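You operate a simulated robot arm through the tools that you are given. There is no shell and no other tool.

You run a simulated robot arm. Do the job below in one go: nothing can be reset, and whatever is moved stays where it is left.

JOB
Put things in order on the top of the plywood bench. At the end: the orange pad stands where the silver can stood; the silver can stands where the cream wax bar stood; the cream wax bar from the top of the plywood bench stands where the white bobbin stood; the white bobbin from the top of the plywood bench is on the silver steel plate; whatever was shut is shut again. Leave all else as you found it, and nothing knocked over.

The check looks at the end state, three seconds after you hand in, the way a careful person would. Anything else that was tipped, shoved, dropped, spilled or broken makes it a failure.

ROBOT AND FRAMES
A 6-joint arm with a two-finger parallel gripper, fixed in place. Base frame: the origin is at the foot of the arm, x ahead of it, y to its left, z up; the work surface is at about z = 0. Readings come in m, degrees, newtons and seconds.
With the tool pointing down near the work surface it reaches from about 0.18 to 0.46 m from the base axis. Its first joint turns from -70.0 to 70.0 degrees. Payload 1.9 kg.
Tool frame: the origin (TCP) lies between the finger pads and is the grasp point; the fingertips stand 0.023 m ahead of it; z points along the fingers, y is the line along which they close. The gripper opens to 0.094 m. The fingers are 0.038 m wide and 0.01 m thick; the gripper's body (0.054 by 0.096 m) begins 0.039 m behind the TCP.
Orientation is told as [roll, pitch, yaw] about the base's x, y, z axes, in that order, counted from this pose: with the fingers straight down and closing along the base's y, the tool's x points along the base's -x, its y along +y and its z along -z.

CONTROLS
- The arm moves only by the tool servo_tool. Its argument "series" is a list of rows, each a list of 7 numbers: the shift along the tool's x, y, z in units of 150 mm (1.0 is 150 mm), then the turn, a rotation vector about the tool's x, y, z in units of 60 degrees (1.0 is 60 degrees), then the closure, from 0 (fully open) to 1 (shut). In form: [[dx, dy, dz, rx, ry, rz, fingers], ...]. A call has 1 to 20 rows; each row is the pose to reach, as a shift and turn from the pose commanded when the call began, along the tool's axes at that moment. A call with a number of a shift or a turn outside -1 to 1 is refused whole. Rows are played at 5 a second. More than 0.05 m and 8.6 degrees between two rows, or a gripper value outside its range, and nothing of the call is played. Where a pose cannot be reached the arm comes as near as it can. A force on the tool above 40 N (or 10 N above the force at the start of the call, whichever is more), or a blocked arm, ends the call early, and 0.2 s more pass. The fingers move at their own pace (about 0.108 m/s each) and stop on an object; they squeeze with about 28 N. The grip force told is the motor's: it shows also when the fingers shut on nothing. Time passes only in rows, and 0.2 s behind the last, so rows that repeat a pose let the fingers close. The reply holds the time, the measured pose of the TCP, the force on the tool along the base axes, the opening and the grip force, in the units named above and with some noise, with the torque about the TCP (base axes, N m) and any sound that the robot's microphone picked up, and new pictures: "pictures" is both (left out), scene, wrist or none.
- Cameras (640 x 400 px; columns grow to the right, rows downward): "scene" is fixed at [0.0523, 0.3042, 0.4395]; the picture's right is [-0.81, -0.58, 0.00], its down [-0.25, 0.35, -0.91] and it looks along [0.53, -0.74, -0.42] (base axes); focal length 335 px, centre (320, 200). "wrist" rides on the gripper at [0.087, 0.016, -0.074] in the tool frame; the picture's right is [-0.18, 0.98, 0.00], its down [-0.58, -0.11, -0.81] and it looks along [-0.79, -0.15, 0.59] (tool axes); focal length 243 px, centre (320, 200). There is no depth. A picture from a camera that has moved, and an enlarged one, comes with that camera's place and axes in the base frame and with its lens.
- enlarge(camera, box): a new picture of the part [left, top, right, bottom] of that camera's present view, enlarged. It takes no simulated time.
- finish_job(): hands the job in; it is judged then, once.

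Places have to be worked out from the pictures, the camera data and where the tool is seen. Open the gripper and draw the arm clear of the work before you hand the job in, unless the task says otherwise.

The tools are called after "Emit:" by a JSON object that holds its "op" and its "data". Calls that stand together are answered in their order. servo_tool: Moves the arm, as the interface text tells. Its arguments: {"type":"object","properties":{"series":{"type":"array","items":{"type":"array","items":{"type":"number"}}},"pictures":{"type":"string","enum":["both","scene","wrist","none"]}},"required":["series"]} The other tools are called the same way: enlarge (camera, box) takes an enlarged picture of a part of a camera's view; finish_job () hands the job in.

At the start:

```text
t: 0.0
ee_pos: [0.3238, -0.0398, 0.322]
orientation: [-0.1, 0.1, -0.1]
wrist_force: [0.3, 0.2, -0.8]
moment: [0.0, 0.0, -0.04]
width: 0.094
grasp_force: 0.0
```

scene: 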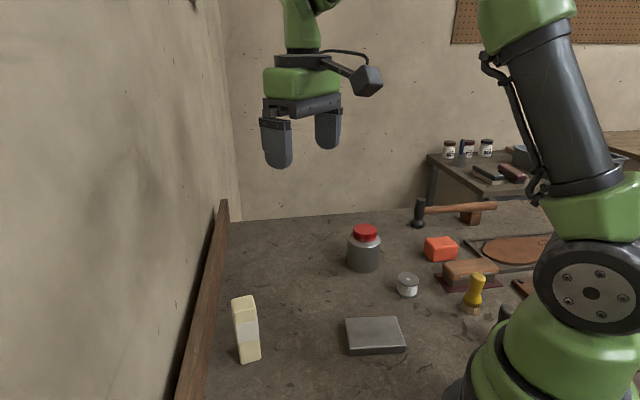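
wrist: 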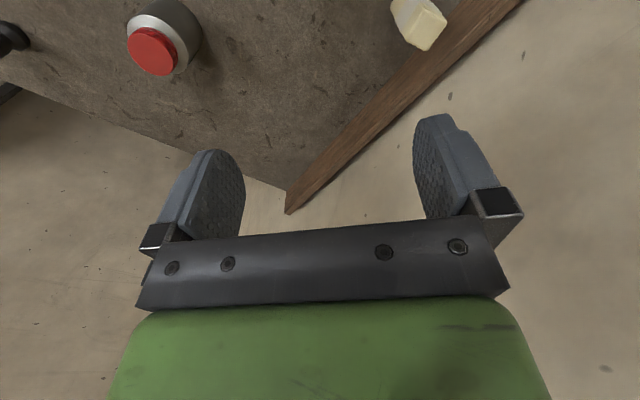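

I start by looking closely at the bench objects in the scene view and the wrist view before moving.

Emit:
{"op": "enlarge", "data": {"camera": "scene", "box": [220, 200, 420, 380]}}

Emit:
{"op": "enlarge", "data": {"camera": "scene", "box": [380, 130, 580, 330]}}

Emit:
{"op": "enlarge", "data": {"camera": "wrist", "box": [0, 0, 640, 200]}}

```text
2.22 times, centred on (320, 290) of scene
camera zoom: at [0.0523, 0.3042, 0.4395], right [-0.81, -0.58, 0.0], down [-0.25, 0.35, -0.91], along [0.53, -0.74, -0.42], focal length 744 px, centre (320, 0)
```

zoom: 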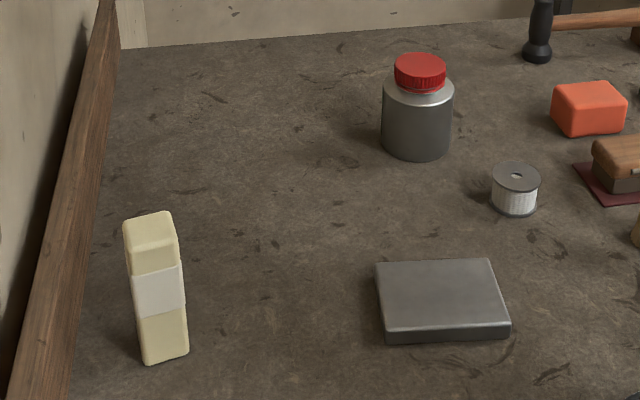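

```text
2.00 times, centred on (480, 230) of scene
camera zoom: at [0.0523, 0.3042, 0.4395], right [-0.81, -0.58, 0.0], down [-0.25, 0.35, -0.91], along [0.53, -0.74, -0.42], focal length 670 px, centre (0, 140)
```

zoom: 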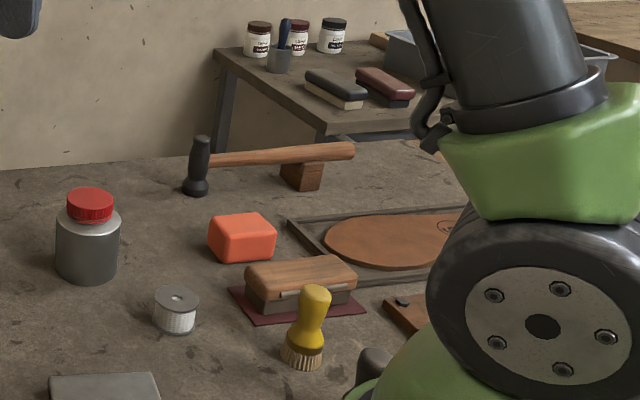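

```text
1.00 times, centred on (320, 100) of wrist (not enlarged: the box is as wide or as high as the picture)
camera zoom: at [0.2374, -0.0237, 0.3949], right [0.19, 0.98, 0.0], down [0.58, -0.11, 0.81], along [0.79, -0.15, -0.59], focal length 243 px, centre (320, 300)
```

zoom: 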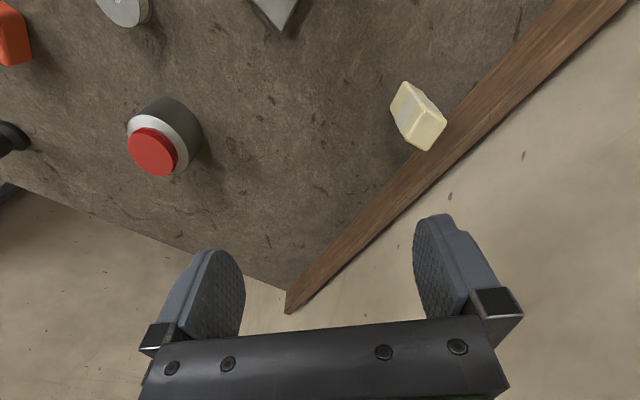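

The can (red cap), bobbin, wax bar, steel plate and orange pad are all visible. I look at more of the surroundings with shifted crops to refine positions.

Emit:
{"op": "enlarge", "data": {"camera": "wrist", "box": [0, 0, 640, 2]}}

Emit:
{"op": "enlarge", "data": {"camera": "wrist", "box": [0, 0, 2, 400]}}

Emit:
{"op": "enlarge", "data": {"camera": "scene", "box": [340, 260, 500, 360]}}

Emit:
{"op": "enlarge", "data": {"camera": "scene", "box": [200, 280, 360, 380]}}

Emit:
{"op": "enlarge", "data": {"camera": "scene", "box": [340, 190, 500, 290]}}

Emit:
{"op": "enlarge", "data": {"camera": "scene", "box": [420, 120, 540, 195]}}

```text
1.00 times, centred on (320, 1) of wrist (not enlarged: the box is as wide or as high as the picture)
camera zoom: at [0.2374, -0.0237, 0.3949], right [0.19, 0.98, 0.0], down [0.58, -0.11, 0.81], along [0.79, -0.15, -0.59], focal length 243 px, centre (320, 399)
```

zoom: 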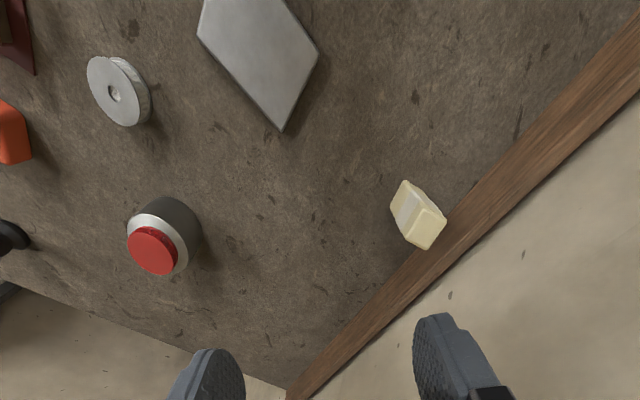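

```text
1.00 times, centred on (1, 200) of wrist (not enlarged: the box is as wide or as high as the picture)
camera zoom: at [0.2374, -0.0237, 0.3949], right [0.19, 0.98, 0.0], down [0.58, -0.11, 0.81], along [0.79, -0.15, -0.59], focal length 243 px, centre (639, 200)
```

zoom: 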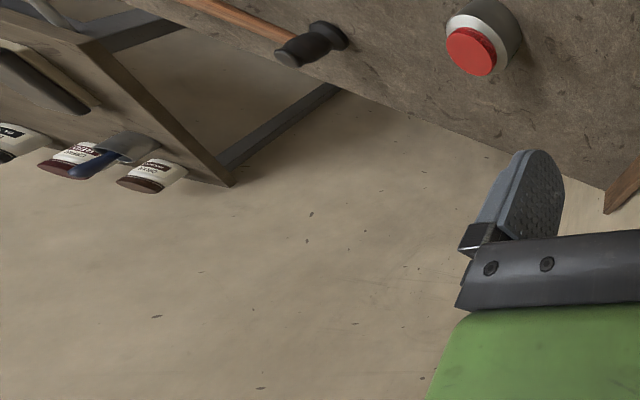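

```text
4.00 times, centred on (420, 310) of scene
camera zoom: at [0.0523, 0.3042, 0.4395], right [-0.81, -0.58, 0.0], down [-0.25, 0.35, -0.91], along [0.53, -0.74, -0.42], focal length 1340 px, centre (-80, -240)
```

zoom: 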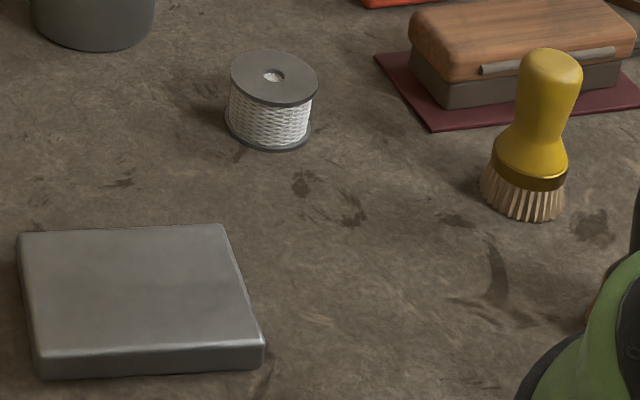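

```text
4.00 times, centred on (280, 330) of scene
camera zoom: at [0.0523, 0.3042, 0.4395], right [-0.81, -0.58, 0.0], down [-0.25, 0.35, -0.91], along [0.53, -0.74, -0.42], focal length 1340 px, centre (480, -320)
```

zoom: 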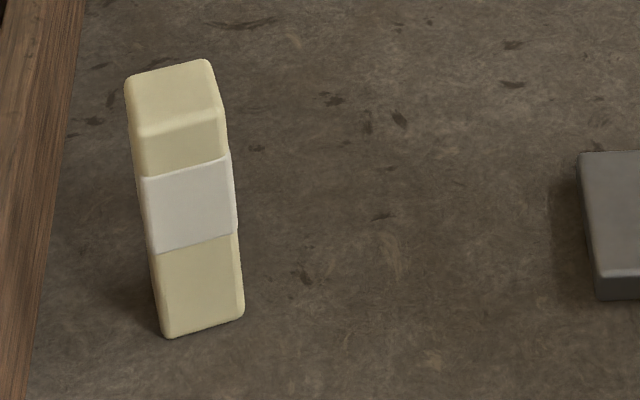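

```text
4.00 times, centred on (420, 240) of scene
camera zoom: at [0.0523, 0.3042, 0.4395], right [-0.81, -0.58, 0.0], down [-0.25, 0.35, -0.91], along [0.53, -0.74, -0.42], focal length 1340 px, centre (-80, 40)
```

zoom: 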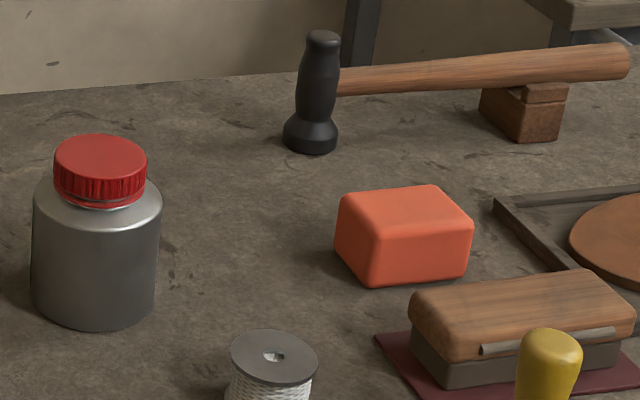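

```text
5.33 times, centred on (480, 158) of scene
camera zoom: at [0.0523, 0.3042, 0.4395], right [-0.81, -0.58, 0.0], down [-0.25, 0.35, -0.91], along [0.53, -0.74, -0.42], focal length 1786 px, centre (-533, 427)
```

zoom: 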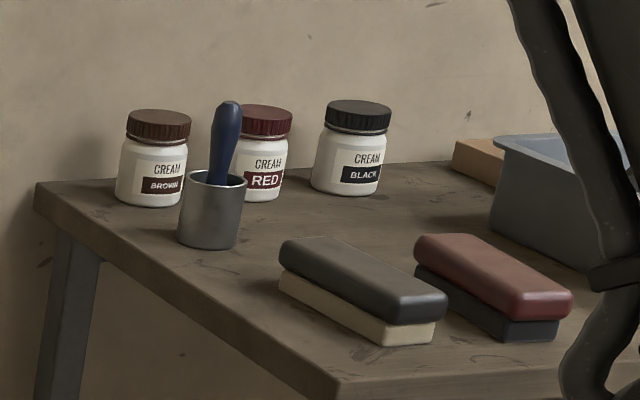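

From the scene view I judge: bobbin at about (0.215, -0.216), Ø≈0.042, height ≈0.03; plate centre (0.217, -0.077), about 11 mm thick; wax bar (0.357, 0.067), about 0.10 tall, its edges at about 58°/-32°; can (0.328, -0.246), Ø≈0.07; pad (0.205, -0.378). I move halfway towards a pose above the bobbin and look again.

Emit:
{"op": "servo_tool", "data": {"series": [[0.091, -0.146, 0.16, 0, 0, 0, 0], [0.182, -0.293, 0.32, 0, 0, 0, 0], [0.273, -0.439, 0.48, 0, 0, 0, 0], [0.364, -0.586, 0.64, 0, 0, 0, 0]], "pictures": "both"}}

```text
t: 1.0
ee_pos: [0.2697, -0.1262, 0.2247]
orientation: [0.0, -0.2, -0.3]
wrist_force: [0.1, 0.1, -0.2]
moment: [0.03, -0.01, -0.01]
width: 0.0942
grasp_force: 0.0
camera wrist: at [0.182, -0.1109, 0.2981], right [0.19, 0.98, 0.0], down [0.58, -0.11, 0.81], along [0.79, -0.15, -0.59], focal length 243 px, centre (320, 200)
```

scene: 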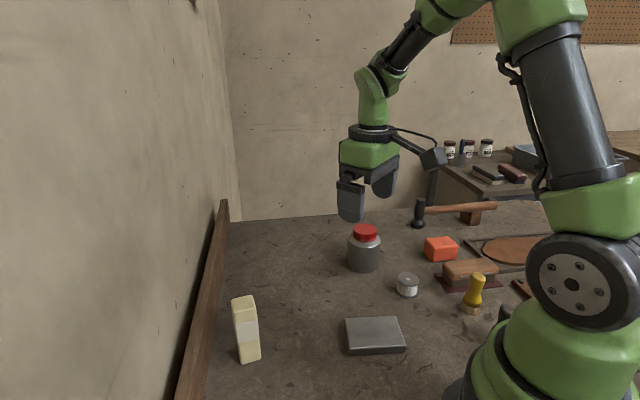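
wrist: 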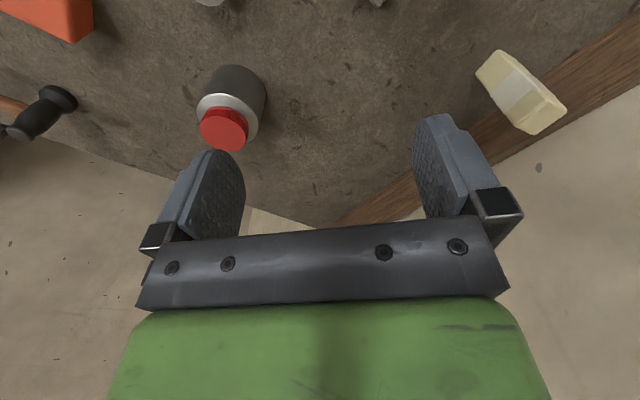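

The arm followed the command closely. I take extended crops from here to refine the bobbin, can, and pad.

Emit:
{"op": "enlarge", "data": {"camera": "wrist", "box": [0, 0, 640, 2]}}

Emit:
{"op": "enlarge", "data": {"camera": "wrist", "box": [0, 0, 320, 4]}}

Emit:
{"op": "enlarge", "data": {"camera": "wrist", "box": [420, 0, 620, 125]}}

Emit:
{"op": "enlarge", "data": {"camera": "wrist", "box": [0, 0, 2, 2]}}

```text
1.00 times, centred on (320, 1) of wrist (not enlarged: the box is as wide or as high as the picture)
camera zoom: at [0.182, -0.1109, 0.2981], right [0.19, 0.98, 0.0], down [0.58, -0.11, 0.81], along [0.79, -0.15, -0.59], focal length 243 px, centre (320, 399)
```

zoom: 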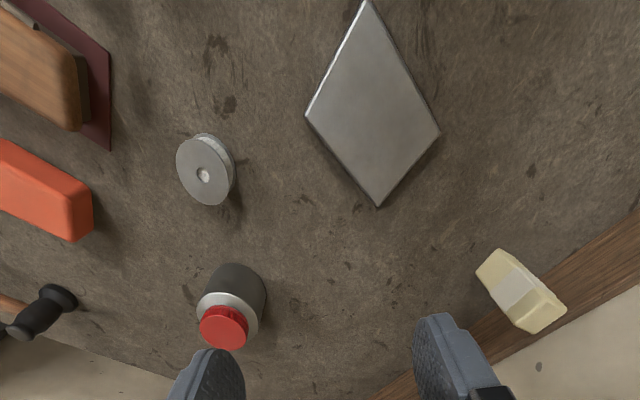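

```text
2.00 times, centred on (160, 2) of wrist
camera zoom: at [0.182, -0.1109, 0.2981], right [0.19, 0.98, 0.0], down [0.58, -0.11, 0.81], along [0.79, -0.15, -0.59], focal length 485 px, centre (640, 596)
```

zoom: 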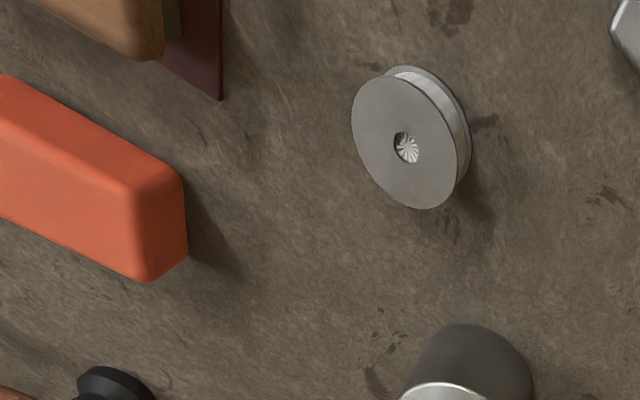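

```text
3.20 times, centred on (520, 62) of wrist
camera zoom: at [0.182, -0.1109, 0.2981], right [0.19, 0.98, 0.0], down [0.58, -0.11, 0.81], along [0.79, -0.15, -0.59], focal length 776 px, centre (-320, 640)
```

zoom: 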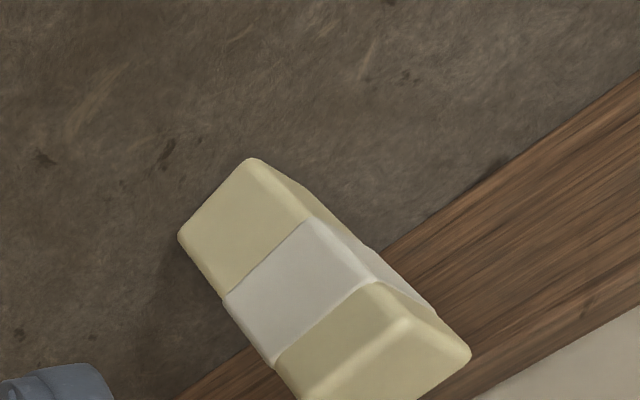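

```text
16.00 times, centred on (1, 1) of wrist
camera zoom: at [0.182, -0.1109, 0.2981], right [0.19, 0.98, 0.0], down [0.58, -0.11, 0.81], along [0.79, -0.15, -0.59], focal length 3882 px, centre (5424, 3384)
```

zoom: 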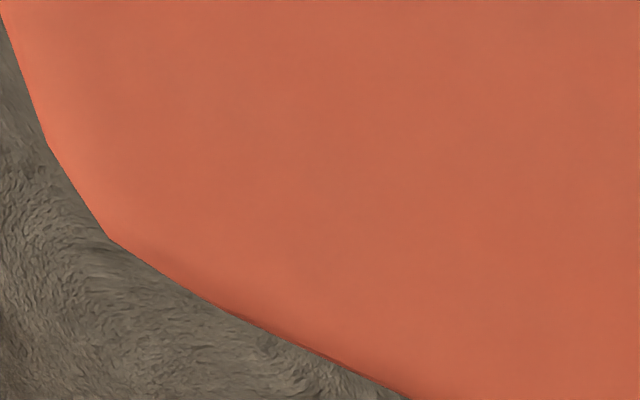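

The bobbin's place agrees from both cameras, (0.2145, -0.2157). I go on to a point about 0.10 m above the bench over it, with the gripper open.

Emit:
{"op": "servo_tool", "data": {"series": [[0.073, -0.117, 0.168, 0, 0, 0, 0], [0.146, -0.234, 0.336, 0, 0, 0, 0], [0.219, -0.352, 0.504, 0, 0, 0, 0], [0.292, -0.469, 0.672, 0, 0, 0, 0], [0.365, -0.586, 0.84, 0, 0, 0, 0], [0.365, -0.586, 0.84, 0, 0, 0, 0]], "pictures": "both"}}

```text
t: 2.4
ee_pos: [0.2145, -0.2145, 0.1001]
orientation: [0.1, -0.1, -0.1]
wrist_force: [-1.1, -0.1, -0.1]
moment: [0.01, 0.01, 0.01]
width: 0.094
grasp_force: 0.1
camera wrist: at [0.1281, -0.1995, 0.1731], right [0.19, 0.98, 0.0], down [0.58, -0.11, 0.81], along [0.79, -0.15, -0.59], focal length 243 px, centre (320, 200)
```

scene: 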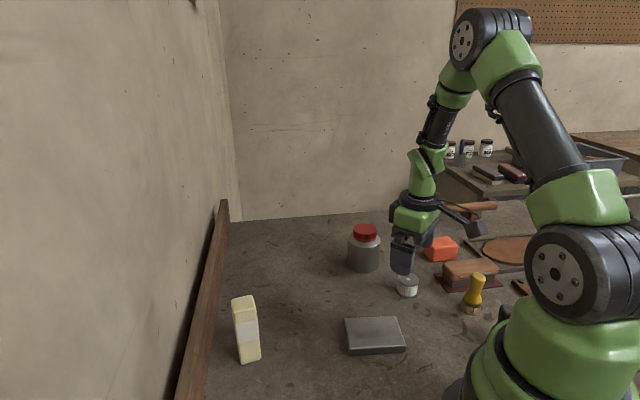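
wrist: 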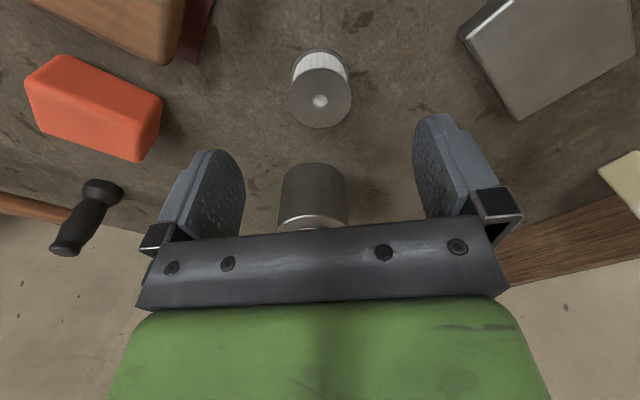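

The bobbin sits between the fingers, centred at about (0.215, -0.216). I go down to TCP z = 0.028 and close on it.

Emit:
{"op": "servo_tool", "data": {"series": [[-0.003, -0.01, 0.16, 0, 0, 0, 0], [-0.003, -0.01, 0.32, 0, 0, 0, 0], [-0.003, -0.01, 0.43, 0, 0, 0, 0], [-0.003, -0.01, 0.48, 0, 0, 0, 0], [-0.003, -0.01, 0.48, 0, 0, 0, 0], [-0.003, -0.01, 0.48, 0, 0, 0, 0.4], [-0.003, -0.01, 0.48, 0, 0, 0, 1], [-0.003, -0.01, 0.48, 0, 0, 0, 1], [-0.003, -0.01, 0.48, 0, 0, 0, 1]], "pictures": "both"}}

```text
t: 4.4
ee_pos: [0.2154, -0.2159, 0.0269]
orientation: [0.0, 0.0, -0.1]
wrist_force: [0.2, 0.2, 0.5]
moment: [0.01, -0.02, 0.01]
width: 0.0393
grasp_force: 27.5
camera wrist: at [0.1289, -0.2003, 0.1004], right [0.19, 0.98, 0.0], down [0.58, -0.11, 0.81], along [0.79, -0.15, -0.59], focal length 243 px, centre (320, 200)
```

scene: 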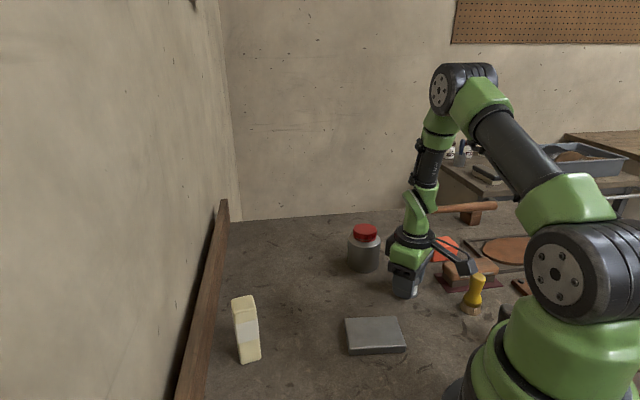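
wrist: 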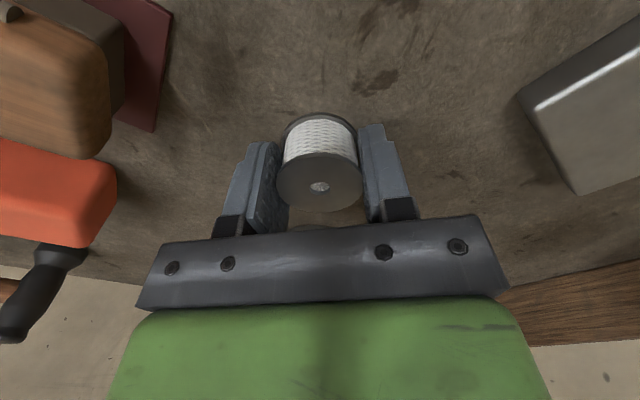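

The bobbin is gripped (width 0.039). I lift it 6 cm, carry it over the plate centre (0.216, -0.0755) and lower it to just above the plate.

Emit:
{"op": "servo_tool", "data": {"series": [[0, 0, -0.1, 0, 0, 0, 1], [0, 0, -0.25, 0, 0, 0, 1], [0, 0, -0.4, 0, 0, 0, 1], [-0.001, 0.187, -0.4, 0, 0, 0, 1], [-0.002, 0.374, -0.4, 0, 0, 0, 1], [-0.003, 0.562, -0.4, 0, 0, 0, 1], [-0.004, 0.749, -0.4, 0, 0, 0, 1], [-0.005, 0.87, -0.4, 0, 0, 0, 1], [-0.005, 0.936, -0.4, 0, 0, 0, 1], [-0.005, 0.936, -0.4, 0, 0, 0, 1], [-0.005, 0.936, -0.25, 0, 0, 0, 1], [-0.005, 0.936, -0.15, 0, 0, 0, 1], [-0.005, 0.936, -0.11, 0, 0, 0, 1], [-0.005, 0.936, -0.11, 0, 0, 0, 1]], "pictures": "both"}}

```text
t: 7.4
ee_pos: [0.2154, -0.0772, 0.0434]
orientation: [0.0, 0.0, -0.1]
wrist_force: [-0.4, -0.3, -0.7]
moment: [0.04, 0.01, -0.01]
width: 0.0396
grasp_force: 28.3
camera wrist: at [0.1285, -0.0608, 0.1175], right [0.19, 0.98, 0.0], down [0.58, -0.11, 0.81], along [0.79, -0.15, -0.59], focal length 243 px, centre (320, 200)
```

scene: 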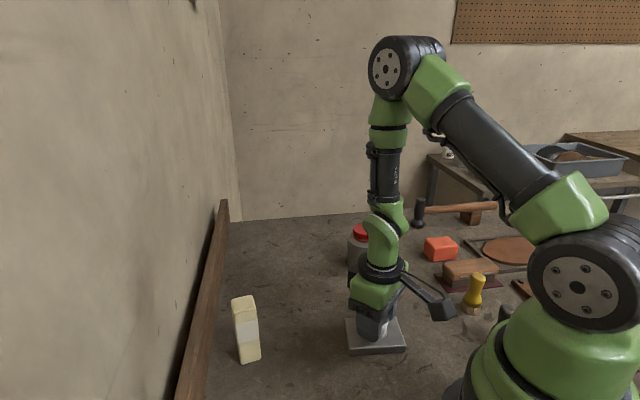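
wrist: 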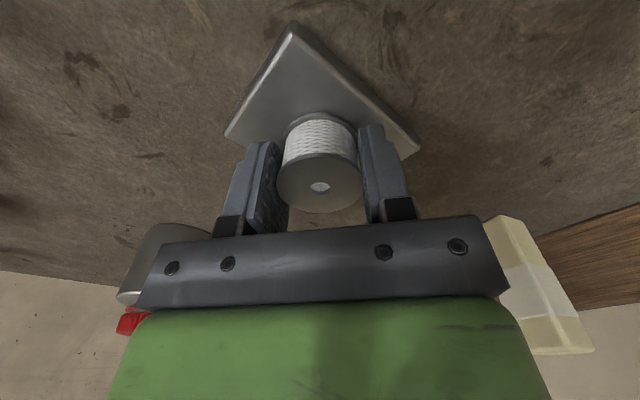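

The bobbin hangs a few mm above the plate; I check with a close crop how it is placed.

Emit:
{"op": "enlarge", "data": {"camera": "scene", "box": [330, 270, 426, 360]}}

Emit:
{"op": "enlarge", "data": {"camera": "wrist", "box": [210, 0, 430, 230]}}

```text
4.44 times, centred on (378, 315) of scene
camera zoom: at [0.0523, 0.3042, 0.4395], right [-0.81, -0.58, 0.0], down [-0.25, 0.35, -0.91], along [0.53, -0.74, -0.42], focal length 1489 px, centre (62, -311)
```

zoom: 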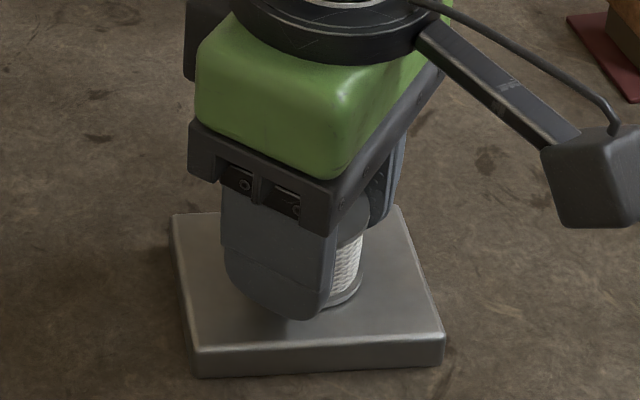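

```text
1.74 times, centred on (320, 115) of wrist
camera zoom: at [0.1285, -0.0608, 0.1175], right [0.19, 0.98, 0.0], down [0.58, -0.11, 0.81], along [0.79, -0.15, -0.59], focal length 422 px, centre (320, 348)
```

zoom: 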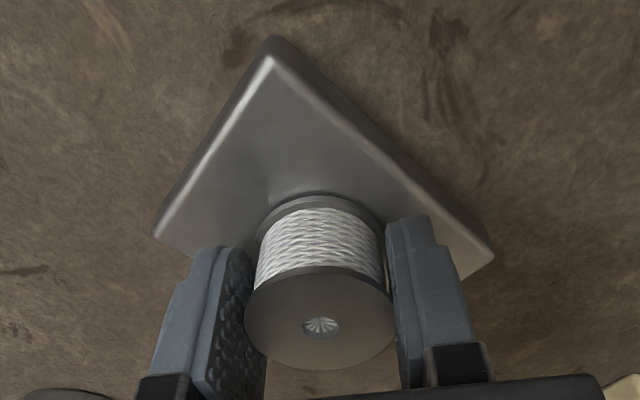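

The bobbin is over the middle of the plate with a small gap. I lower it in 1–2 mm steps and watch the force.

Emit:
{"op": "servo_tool", "data": {"series": [[0, 0, 0.013, 0, 0, 0, 1], [0, 0, 0.02, 0, 0, 0, 1], [0, 0, 0.02, 0, 0, 0, 1]], "pictures": "none"}}

Emit:
{"op": "enlarge", "data": {"camera": "scene", "box": [360, 310, 400, 335]}}

```text
t: 8.2
ee_pos: [0.2164, -0.0757, 0.0417]
orientation: [-0.1, -0.1, -0.1]
wrist_force: [-2.3, -5.2, 21.0]
moment: [-0.1, 0.08, 0.03]
width: 0.0394
grasp_force: 27.4
```

```text
16.00 times, centred on (380, 322) of scene
camera zoom: at [0.0523, 0.3042, 0.4395], right [-0.81, -0.58, 0.0], down [-0.25, 0.35, -0.91], along [0.53, -0.74, -0.42], focal length 5359 px, centre (-640, -1760)
```

zoom: 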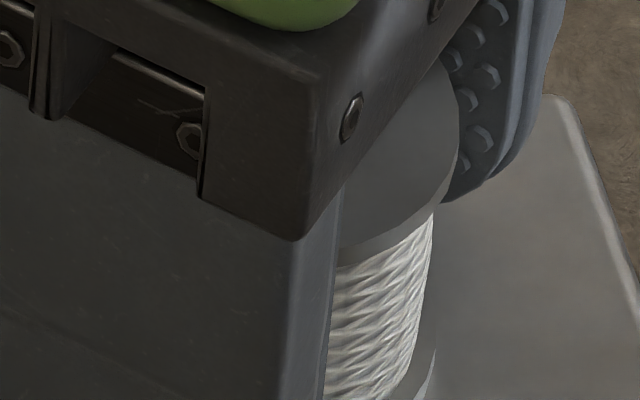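

Contact at about 21 N downwards: the bobbin rests on the plate (about 15 mm rise). I ease off slightly, open the fingers and rise.

Emit:
{"op": "servo_tool", "data": {"series": [[0, 0, -0.005, 0, 0, 0, 1], [0, 0, -0.005, 0, 0, 0, 1], [0, 0, -0.005, 0, 0, 0, 0.5], [0, 0, -0.005, 0, 0, 0, 0.3], [0, 0, -0.005, 0, 0, 0, 0.3], [0, 0, -0.1, 0, 0, 0, 0.2], [0, 0, -0.3, 0, 0, 0, 0.2], [0, 0, -0.6, 0, 0, 0, 0.1], [0, 0, -0.9, 0, 0, 0, 0.0]], "pictures": "both"}}

```text
t: 10.2
ee_pos: [0.2137, -0.075, 0.1765]
orientation: [0.0, -0.1, 0.0]
wrist_force: [-0.3, -0.7, 0.4]
moment: [-0.01, -0.01, 0.02]
width: 0.0939
grasp_force: 0.0
camera wrist: at [0.1259, -0.0601, 0.2499], right [0.19, 0.98, 0.0], down [0.58, -0.11, 0.81], along [0.79, -0.15, -0.59], focal length 243 px, centre (320, 200)
```

scene: 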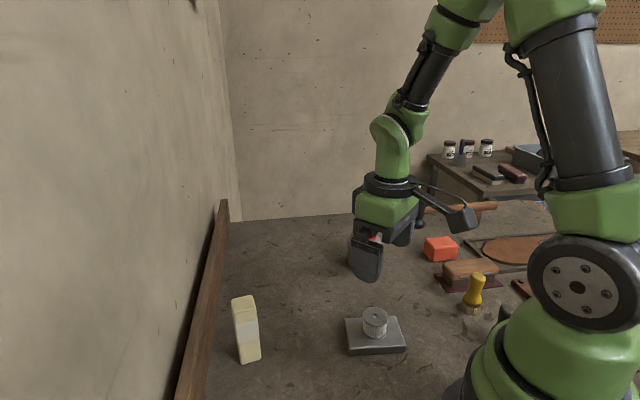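
wrist: 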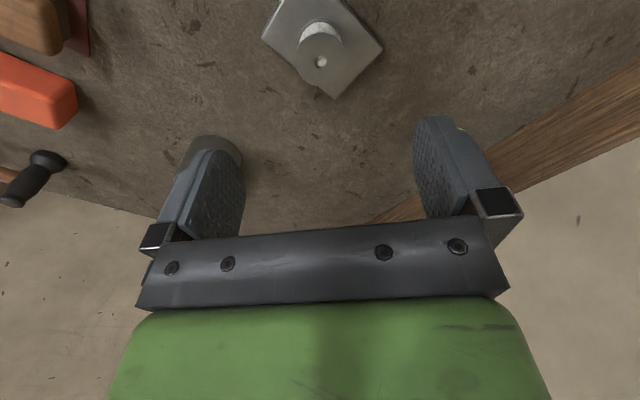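

The bobbin stands upright on the plate. Next I move above the wax bar at (0.358, 0.067), turning the tool by about -34.5° yaw to line up with its faces.

Emit:
{"op": "servo_tool", "data": {"series": [[-0.158, 0.158, 0, 0, 0, 0.096, 0], [-0.316, 0.316, 0, 0, 0, 0.192, 0], [-0.474, 0.474, 0, 0, 0, 0.288, 0], [-0.633, 0.633, 0, 0, 0, 0.383, 0], [-0.791, 0.791, 0, 0, 0, 0.479, 0], [-0.949, 0.949, 0, 0, 0, 0.575, 0], [-0.949, 0.949, 0, 0, 0, 0.575, 0]], "pictures": "both"}}

Emit:
{"op": "enlarge", "data": {"camera": "wrist", "box": [0, 0, 640, 2]}}

Emit:
{"op": "enlarge", "data": {"camera": "scene", "box": [340, 210, 500, 310]}}

```text
t: 11.8
ee_pos: [0.3571, 0.0648, 0.1768]
orientation: [0.0, 0.0, -34.7]
wrist_force: [-0.2, -0.3, 0.3]
moment: [0.0, 0.01, -0.04]
width: 0.0942
grasp_force: 0.2
camera wrist: at [0.2949, 0.1273, 0.25], right [0.71, 0.7, 0.0], down [0.42, -0.42, 0.81], along [0.57, -0.57, -0.59], focal length 243 px, centre (320, 200)
```

scene: 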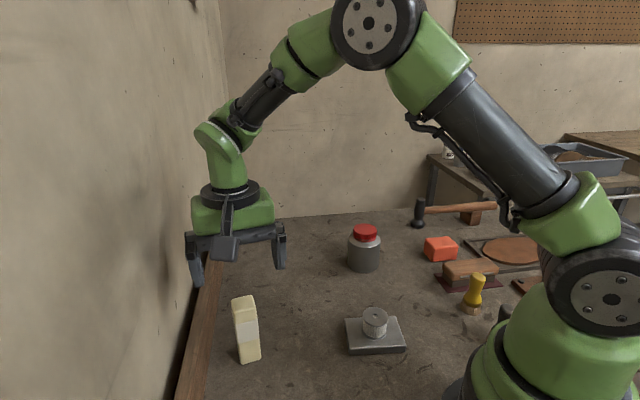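
wrist: 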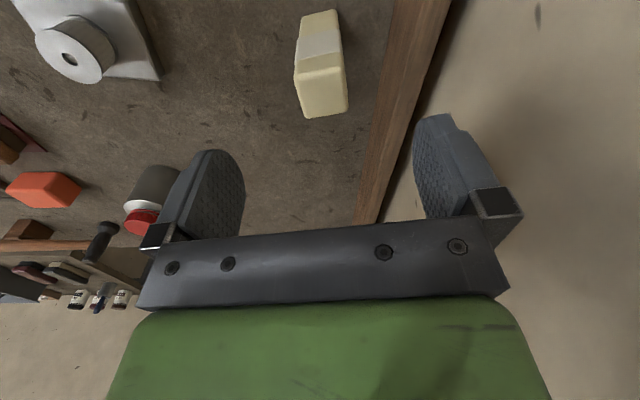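

```text
1.00 times, centred on (320, 1) of wrist (not enlarged: the box is as wide or as high as the picture)
camera zoom: at [0.2949, 0.1273, 0.25], right [0.71, 0.7, 0.0], down [0.42, -0.42, 0.81], along [0.57, -0.57, -0.59], focal length 243 px, centre (320, 399)
```

zoom: 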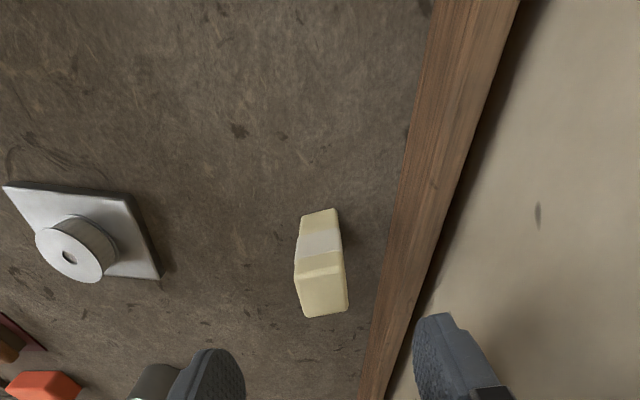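

```text
4.00 times, centred on (420, 260) of scene
camera zoom: at [0.0523, 0.3042, 0.4395], right [-0.81, -0.58, 0.0], down [-0.25, 0.35, -0.91], along [0.53, -0.74, -0.42], focal length 1340 px, centre (-80, -40)
```

zoom: 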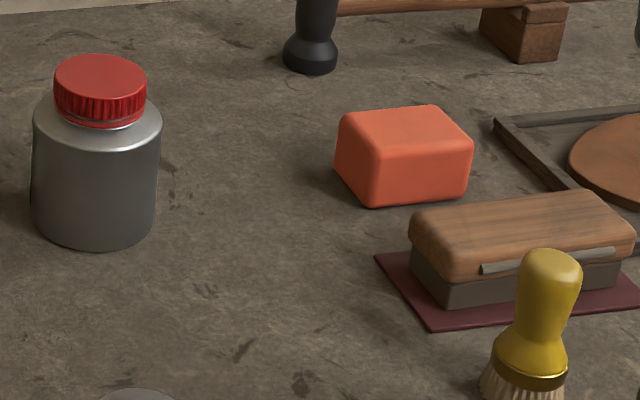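

I zoom on the wax bar as seen from the wrist to check centring and alignment.

Emit:
{"op": "enlarge", "data": {"camera": "wrist", "box": [240, 0, 400, 125]}}

```text
3.20 times, centred on (320, 62) of wrist
camera zoom: at [0.2949, 0.1273, 0.25], right [0.71, 0.7, 0.0], down [0.42, -0.42, 0.81], along [0.57, -0.57, -0.59], focal length 776 px, centre (320, 640)
```

zoom: 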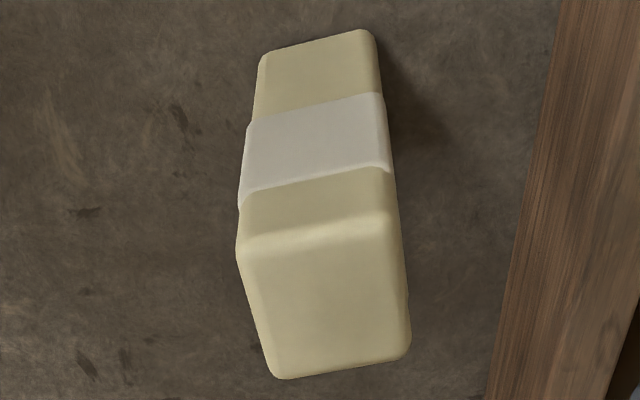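

The bar is well aligned (within about 1°) and its centre is only ~1.5 mm off the tool axis, at about (0.357, 0.0666). I pre-close to about 66 mm, go down to TCP z ≈ 0.072 and grip it.

Emit:
{"op": "servo_tool", "data": {"series": [[0.007, 0.01, 0.1, 0, 0, 0, 0.3], [0.007, 0.01, 0.25, 0, 0, 0, 0.3], [0.007, 0.01, 0.4, 0, 0, 0, 0.3], [0.007, 0.01, 0.55, 0, 0, 0, 0.3], [0.007, 0.01, 0.65, 0, 0, 0, 0.3], [0.007, 0.01, 0.699, 0, 0, 0, 0.3], [0.007, 0.01, 0.699, 0, 0, 0, 0.3]], "pictures": "both"}}

Emit:
{"op": "enlarge", "data": {"camera": "wrist", "box": [200, 60, 440, 220]}}

Emit:
{"op": "enlarge", "data": {"camera": "scene", "box": [170, 240, 330, 370]}}

```text
t: 13.4
ee_pos: [0.3575, 0.0665, 0.0706]
orientation: [0.1, 0.0, -34.7]
wrist_force: [0.1, 0.9, -1.1]
moment: [0.02, 0.01, 0.01]
width: 0.0659
grasp_force: 0.2
camera wrist: at [0.2953, 0.1289, 0.1444], right [0.71, 0.7, 0.0], down [0.42, -0.42, 0.81], along [0.57, -0.57, -0.59], focal length 243 px, centre (320, 200)
```

scene: 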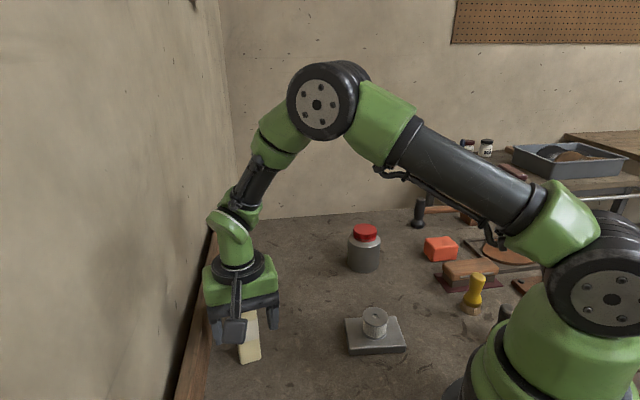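
wrist: 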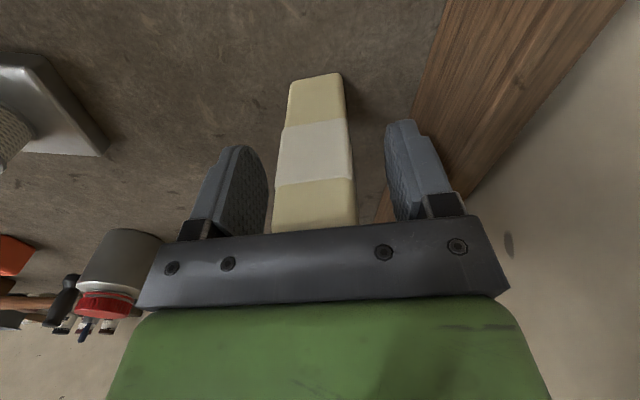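

```text
2.50 times, centred on (320, 140) of wrist
camera zoom: at [0.2953, 0.1289, 0.1444], right [0.71, 0.7, 0.0], down [0.42, -0.42, 0.81], along [0.57, -0.57, -0.59], focal length 606 px, centre (320, 350)
```

zoom: 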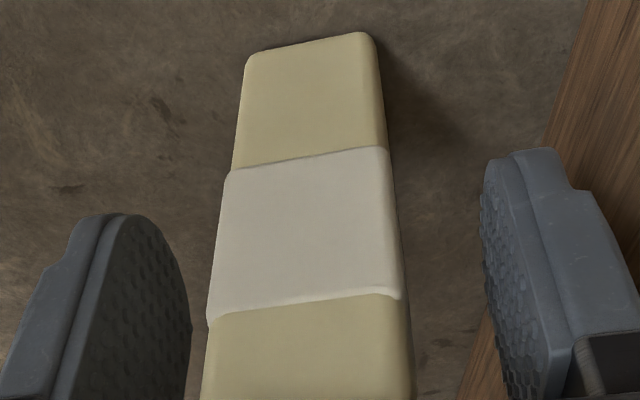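

```text
3.08 times, centred on (250, 305) of scene
camera zoom: at [0.0523, 0.3042, 0.4395], right [-0.81, -0.58, 0.0], down [-0.25, 0.35, -0.91], along [0.53, -0.74, -0.42], focal length 1031 px, centre (535, -123)
```

zoom: 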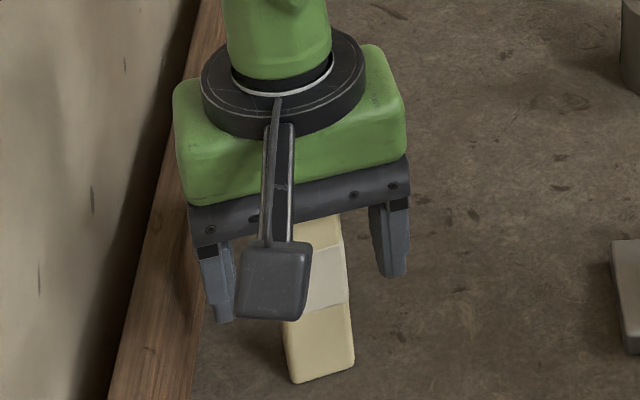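

The bar is centred between the fingers, so I close in steps.

Emit:
{"op": "servo_tool", "data": {"series": [[0, 0, 0, 0, 0, 0, 0.45], [0, 0, 0, 0, 0, 0, 0.6], [0, 0, 0, 0, 0, 0, 0.8], [0, 0, 0, 0, 0, 0, 1], [0, 0, 0, 0, 0, 0, 1]], "pictures": "wrist"}}

```text
t: 14.6
ee_pos: [0.3559, 0.0673, 0.0708]
orientation: [0.0, 0.0, -34.6]
wrist_force: [0.4, -0.5, 0.6]
moment: [-0.02, 0.0, 0.02]
width: 0.0317
grasp_force: 28.3
camera wrist: at [0.2953, 0.1289, 0.1446], right [0.71, 0.7, 0.0], down [0.42, -0.42, 0.81], along [0.57, -0.57, -0.59], focal length 243 px, centre (320, 200)
```

wrist: 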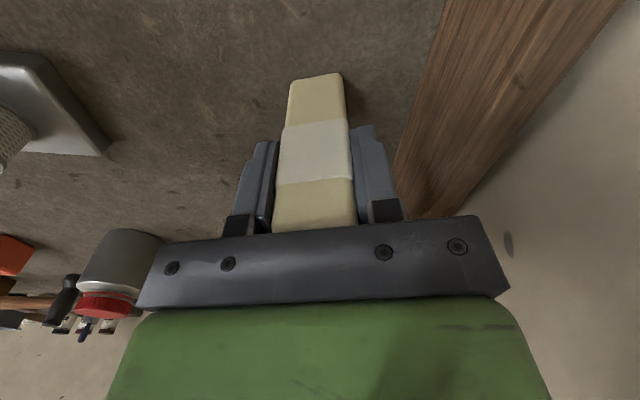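

The bar is gripped at 28 N (0.032 m wide). I lift it 10 cm and carry it along the first half of the way to the bobbin's old place.

Emit:
{"op": "servo_tool", "data": {"series": [[0, 0, -0.05, 0, 0, 0, 1], [0, 0, -0.15, 0, 0, 0, 1], [0, 0, -0.3, 0, 0, 0, 1], [0, 0, -0.45, 0, 0, 0, 1], [0, 0, -0.6, 0, 0, 0, 1], [0, 0, -0.667, 0, 0, 0, 1], [-0.014, -0.1, -0.667, 0, 0, 0, 1], [-0.042, -0.3, -0.667, 0, 0, 0, 1], [-0.069, -0.5, -0.667, 0, 0, 0, 1], [-0.097, -0.7, -0.667, 0, 0, 0, 1], [-0.125, -0.9, -0.667, 0, 0, 0, 1], [-0.139, -1.0, -0.667, 0, 0, 0, 1], [-0.139, -1.0, -0.667, 0, 0, 0, 1]], "pictures": "both"}}

```text
t: 17.4
ee_pos: [0.2898, -0.0668, 0.171]
orientation: [-0.1, 0.1, -34.6]
wrist_force: [0.0, -0.3, -0.1]
moment: [0.03, 0.06, 0.0]
width: 0.0313
grasp_force: 28.3
camera wrist: at [0.2277, -0.0046, 0.2445], right [0.71, 0.7, 0.0], down [0.42, -0.42, 0.81], along [0.57, -0.57, -0.59], focal length 243 px, centre (320, 200)
```

scene: 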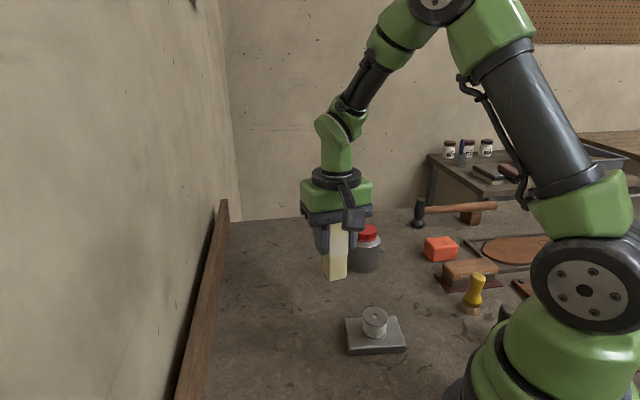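
wrist: 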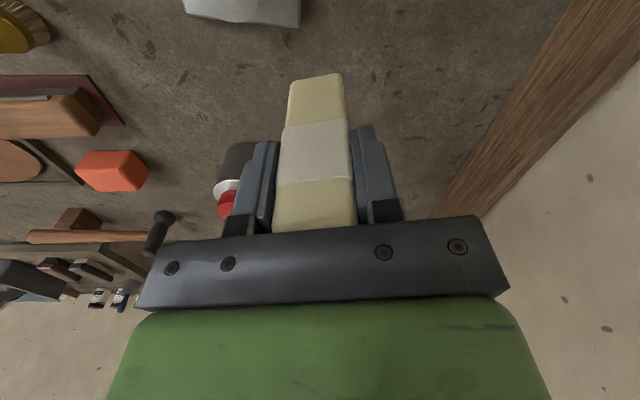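

The bar hangs upright with its foot about 0.1 m above the bench. I carry it the rest of the way towards (0.215, -0.216).

Emit:
{"op": "servo_tool", "data": {"series": [[-0.014, -0.1, 0, 0, 0, 0, 1], [-0.042, -0.3, 0, 0, 0, 0, 1], [-0.069, -0.5, 0, 0, 0, 0, 1], [-0.097, -0.7, 0, 0, 0, 0, 1], [-0.125, -0.9, 0, 0, 0, 0, 1], [-0.137, -1.0, 0, 0, 0, 0, 1], [-0.137, -1.0, 0, 0, 0, 0, 1]], "pictures": "both"}}

```text
t: 19.0
ee_pos: [0.2229, -0.2045, 0.172]
orientation: [0.0, 0.0, -34.7]
wrist_force: [0.6, -0.1, -1.3]
moment: [-0.02, -0.02, -0.01]
width: 0.0318
grasp_force: 27.7
camera wrist: at [0.1605, -0.1416, 0.2452], right [0.71, 0.7, 0.0], down [0.42, -0.42, 0.81], along [0.57, -0.57, -0.59], focal length 243 px, centre (320, 200)
```

scene: 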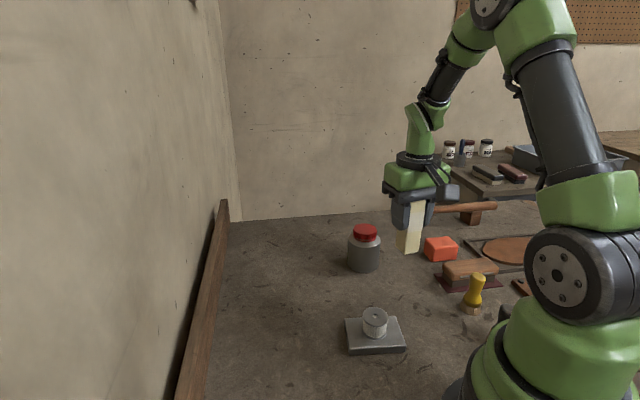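
wrist: 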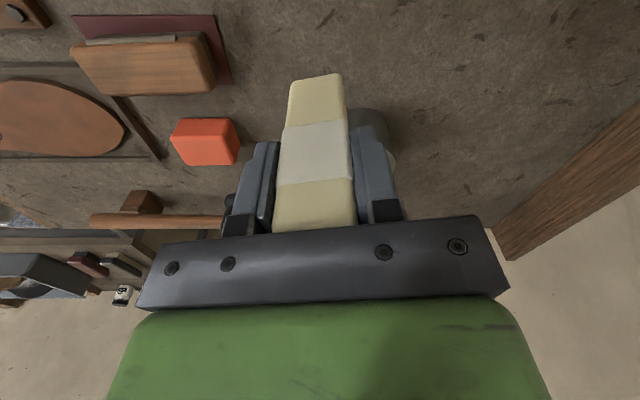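

I shift the last 14 mm and lower the bar to about 3 mm above the bench.

Emit:
{"op": "servo_tool", "data": {"series": [[0, -0.094, 0, 0, 0, 0, 1], [0, -0.094, 0.1, 0, 0, 0, 1], [0, -0.094, 0.25, 0, 0, 0, 1], [0, -0.094, 0.4, 0, 0, 0, 1], [0, -0.094, 0.53, 0, 0, 0, 1], [0, -0.094, 0.6, 0, 0, 0, 1], [0, -0.094, 0.643, 0, 0, 0, 1], [0, -0.094, 0.643, 0, 0, 0, 1]], "pictures": "both"}}

Emit:
{"op": "enlarge", "data": {"camera": "wrist", "box": [240, 0, 400, 125]}}

Emit:
{"op": "enlarge", "data": {"camera": "scene", "box": [360, 220, 460, 310]}}

```text
t: 20.8
ee_pos: [0.2136, -0.2144, 0.0735]
orientation: [0.0, 0.0, -34.6]
wrist_force: [0.1, 0.0, -0.4]
moment: [0.01, -0.01, 0.0]
width: 0.0317
grasp_force: 28.5
camera wrist: at [0.1515, -0.1531, 0.148], right [0.71, 0.7, 0.0], down [0.42, -0.42, 0.81], along [0.57, -0.57, -0.59], focal length 243 px, centre (320, 200)
```

scene: 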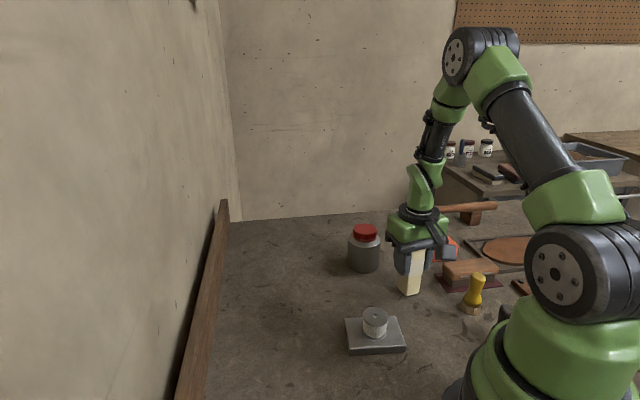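
wrist: 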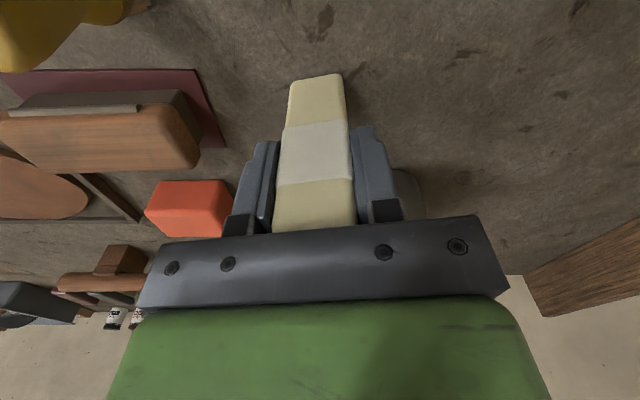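

```text
3.20 times, centred on (320, 62) of wrist
camera zoom: at [0.1515, -0.1531, 0.148], right [0.71, 0.7, 0.0], down [0.42, -0.42, 0.81], along [0.57, -0.57, -0.59], focal length 776 px, centre (320, 640)
```

zoom: 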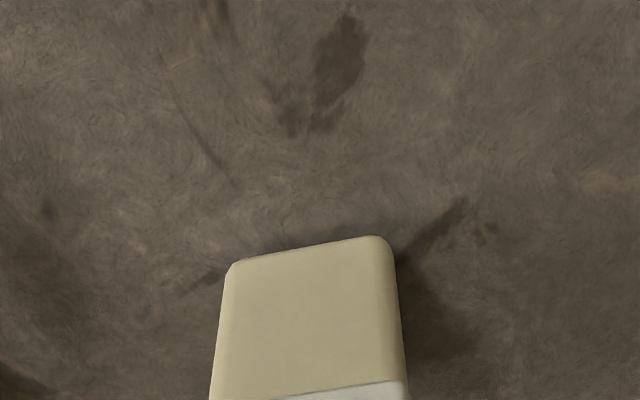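

```text
4.44 times, centred on (410, 265) of scene
camera zoom: at [0.0523, 0.3041, 0.4395], right [-0.81, -0.58, 0.0], down [-0.25, 0.35, -0.91], along [0.53, -0.74, -0.42], focal length 1489 px, centre (-80, -89)
```

zoom: 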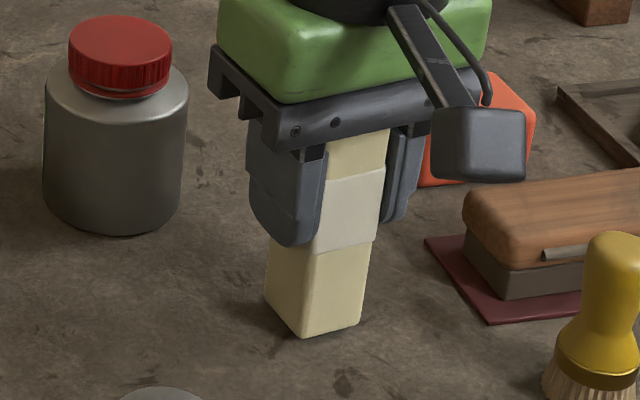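

The bar is over the spot, a few mm up. I lower it the last 3–4 mm gently and watch the force.

Emit:
{"op": "servo_tool", "data": {"series": [[0, 0, 0.01, 0, 0, 0, 1], [0, 0, 0.018, 0, 0, 0, 1], [0, 0, 0.022, 0, 0, 0, 1], [0, 0, 0.022, 0, 0, 0, 1]], "pictures": "none"}}

```text
t: 21.8
ee_pos: [0.214, -0.2143, 0.0718]
orientation: [0.0, 0.0, -34.6]
wrist_force: [-1.3, -0.6, -0.8]
moment: [-0.02, 0.01, 0.0]
width: 0.0317
grasp_force: 27.6
```

Emit:
{"op": "servo_tool", "data": {"series": [[0, 0, 0.004, 0, 0, 0, 1], [0, 0, 0.007, 0, 0, 0, 1], [0, 0, 0.007, 0, 0, 0, 1]], "pictures": "none"}}

```text
t: 22.6
ee_pos: [0.2143, -0.2146, 0.0706]
orientation: [0.0, 0.1, -34.6]
wrist_force: [-0.7, 5.8, 20.6]
moment: [0.34, 0.16, -0.01]
width: 0.0319
grasp_force: 28.6
```

Contact at about 20 N: the bar stands on the bench. I ease off half a millimetre, open partway and rise straight up.

Emit:
{"op": "servo_tool", "data": {"series": [[0, 0, 0.003, 0, 0, 0, 1], [0, 0, 0.003, 0, 0, 0, 1], [0, 0, 0.003, 0, 0, 0, 0.6], [0, 0, 0.003, 0, 0, 0, 0.45], [0, 0, 0.003, 0, 0, 0, 0.35], [0, 0, 0.003, 0, 0, 0, 0.35]], "pictures": "both"}}

```text
t: 24.0
ee_pos: [0.2152, -0.2158, 0.0704]
orientation: [0.0, 0.0, -34.5]
wrist_force: [-0.3, -0.1, -0.5]
moment: [0.0, 0.0, 0.01]
width: 0.0613
grasp_force: 0.0
camera wrist: at [0.1522, -0.1526, 0.1433], right [0.71, 0.7, 0.0], down [0.42, -0.42, 0.81], along [0.57, -0.57, -0.59], focal length 243 px, centre (320, 200)
```

scene: 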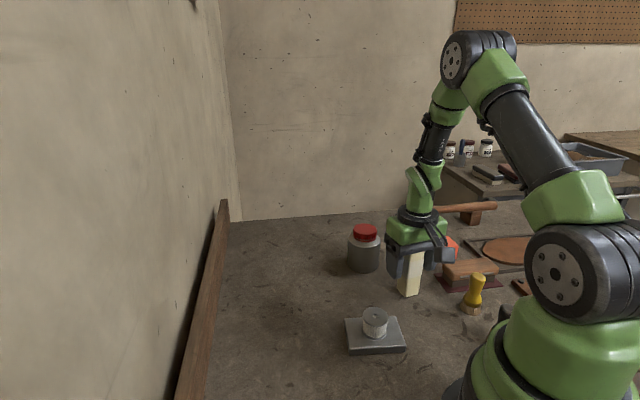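
wrist: 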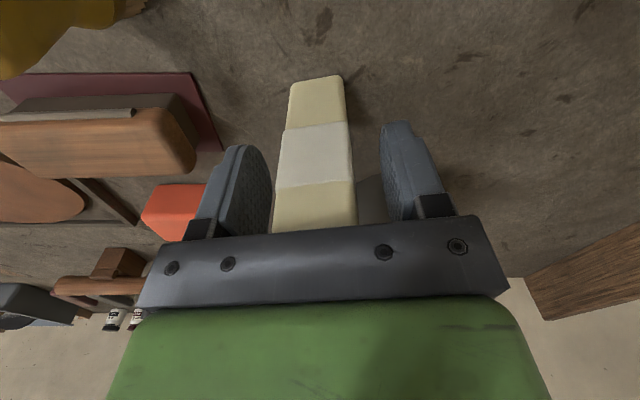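

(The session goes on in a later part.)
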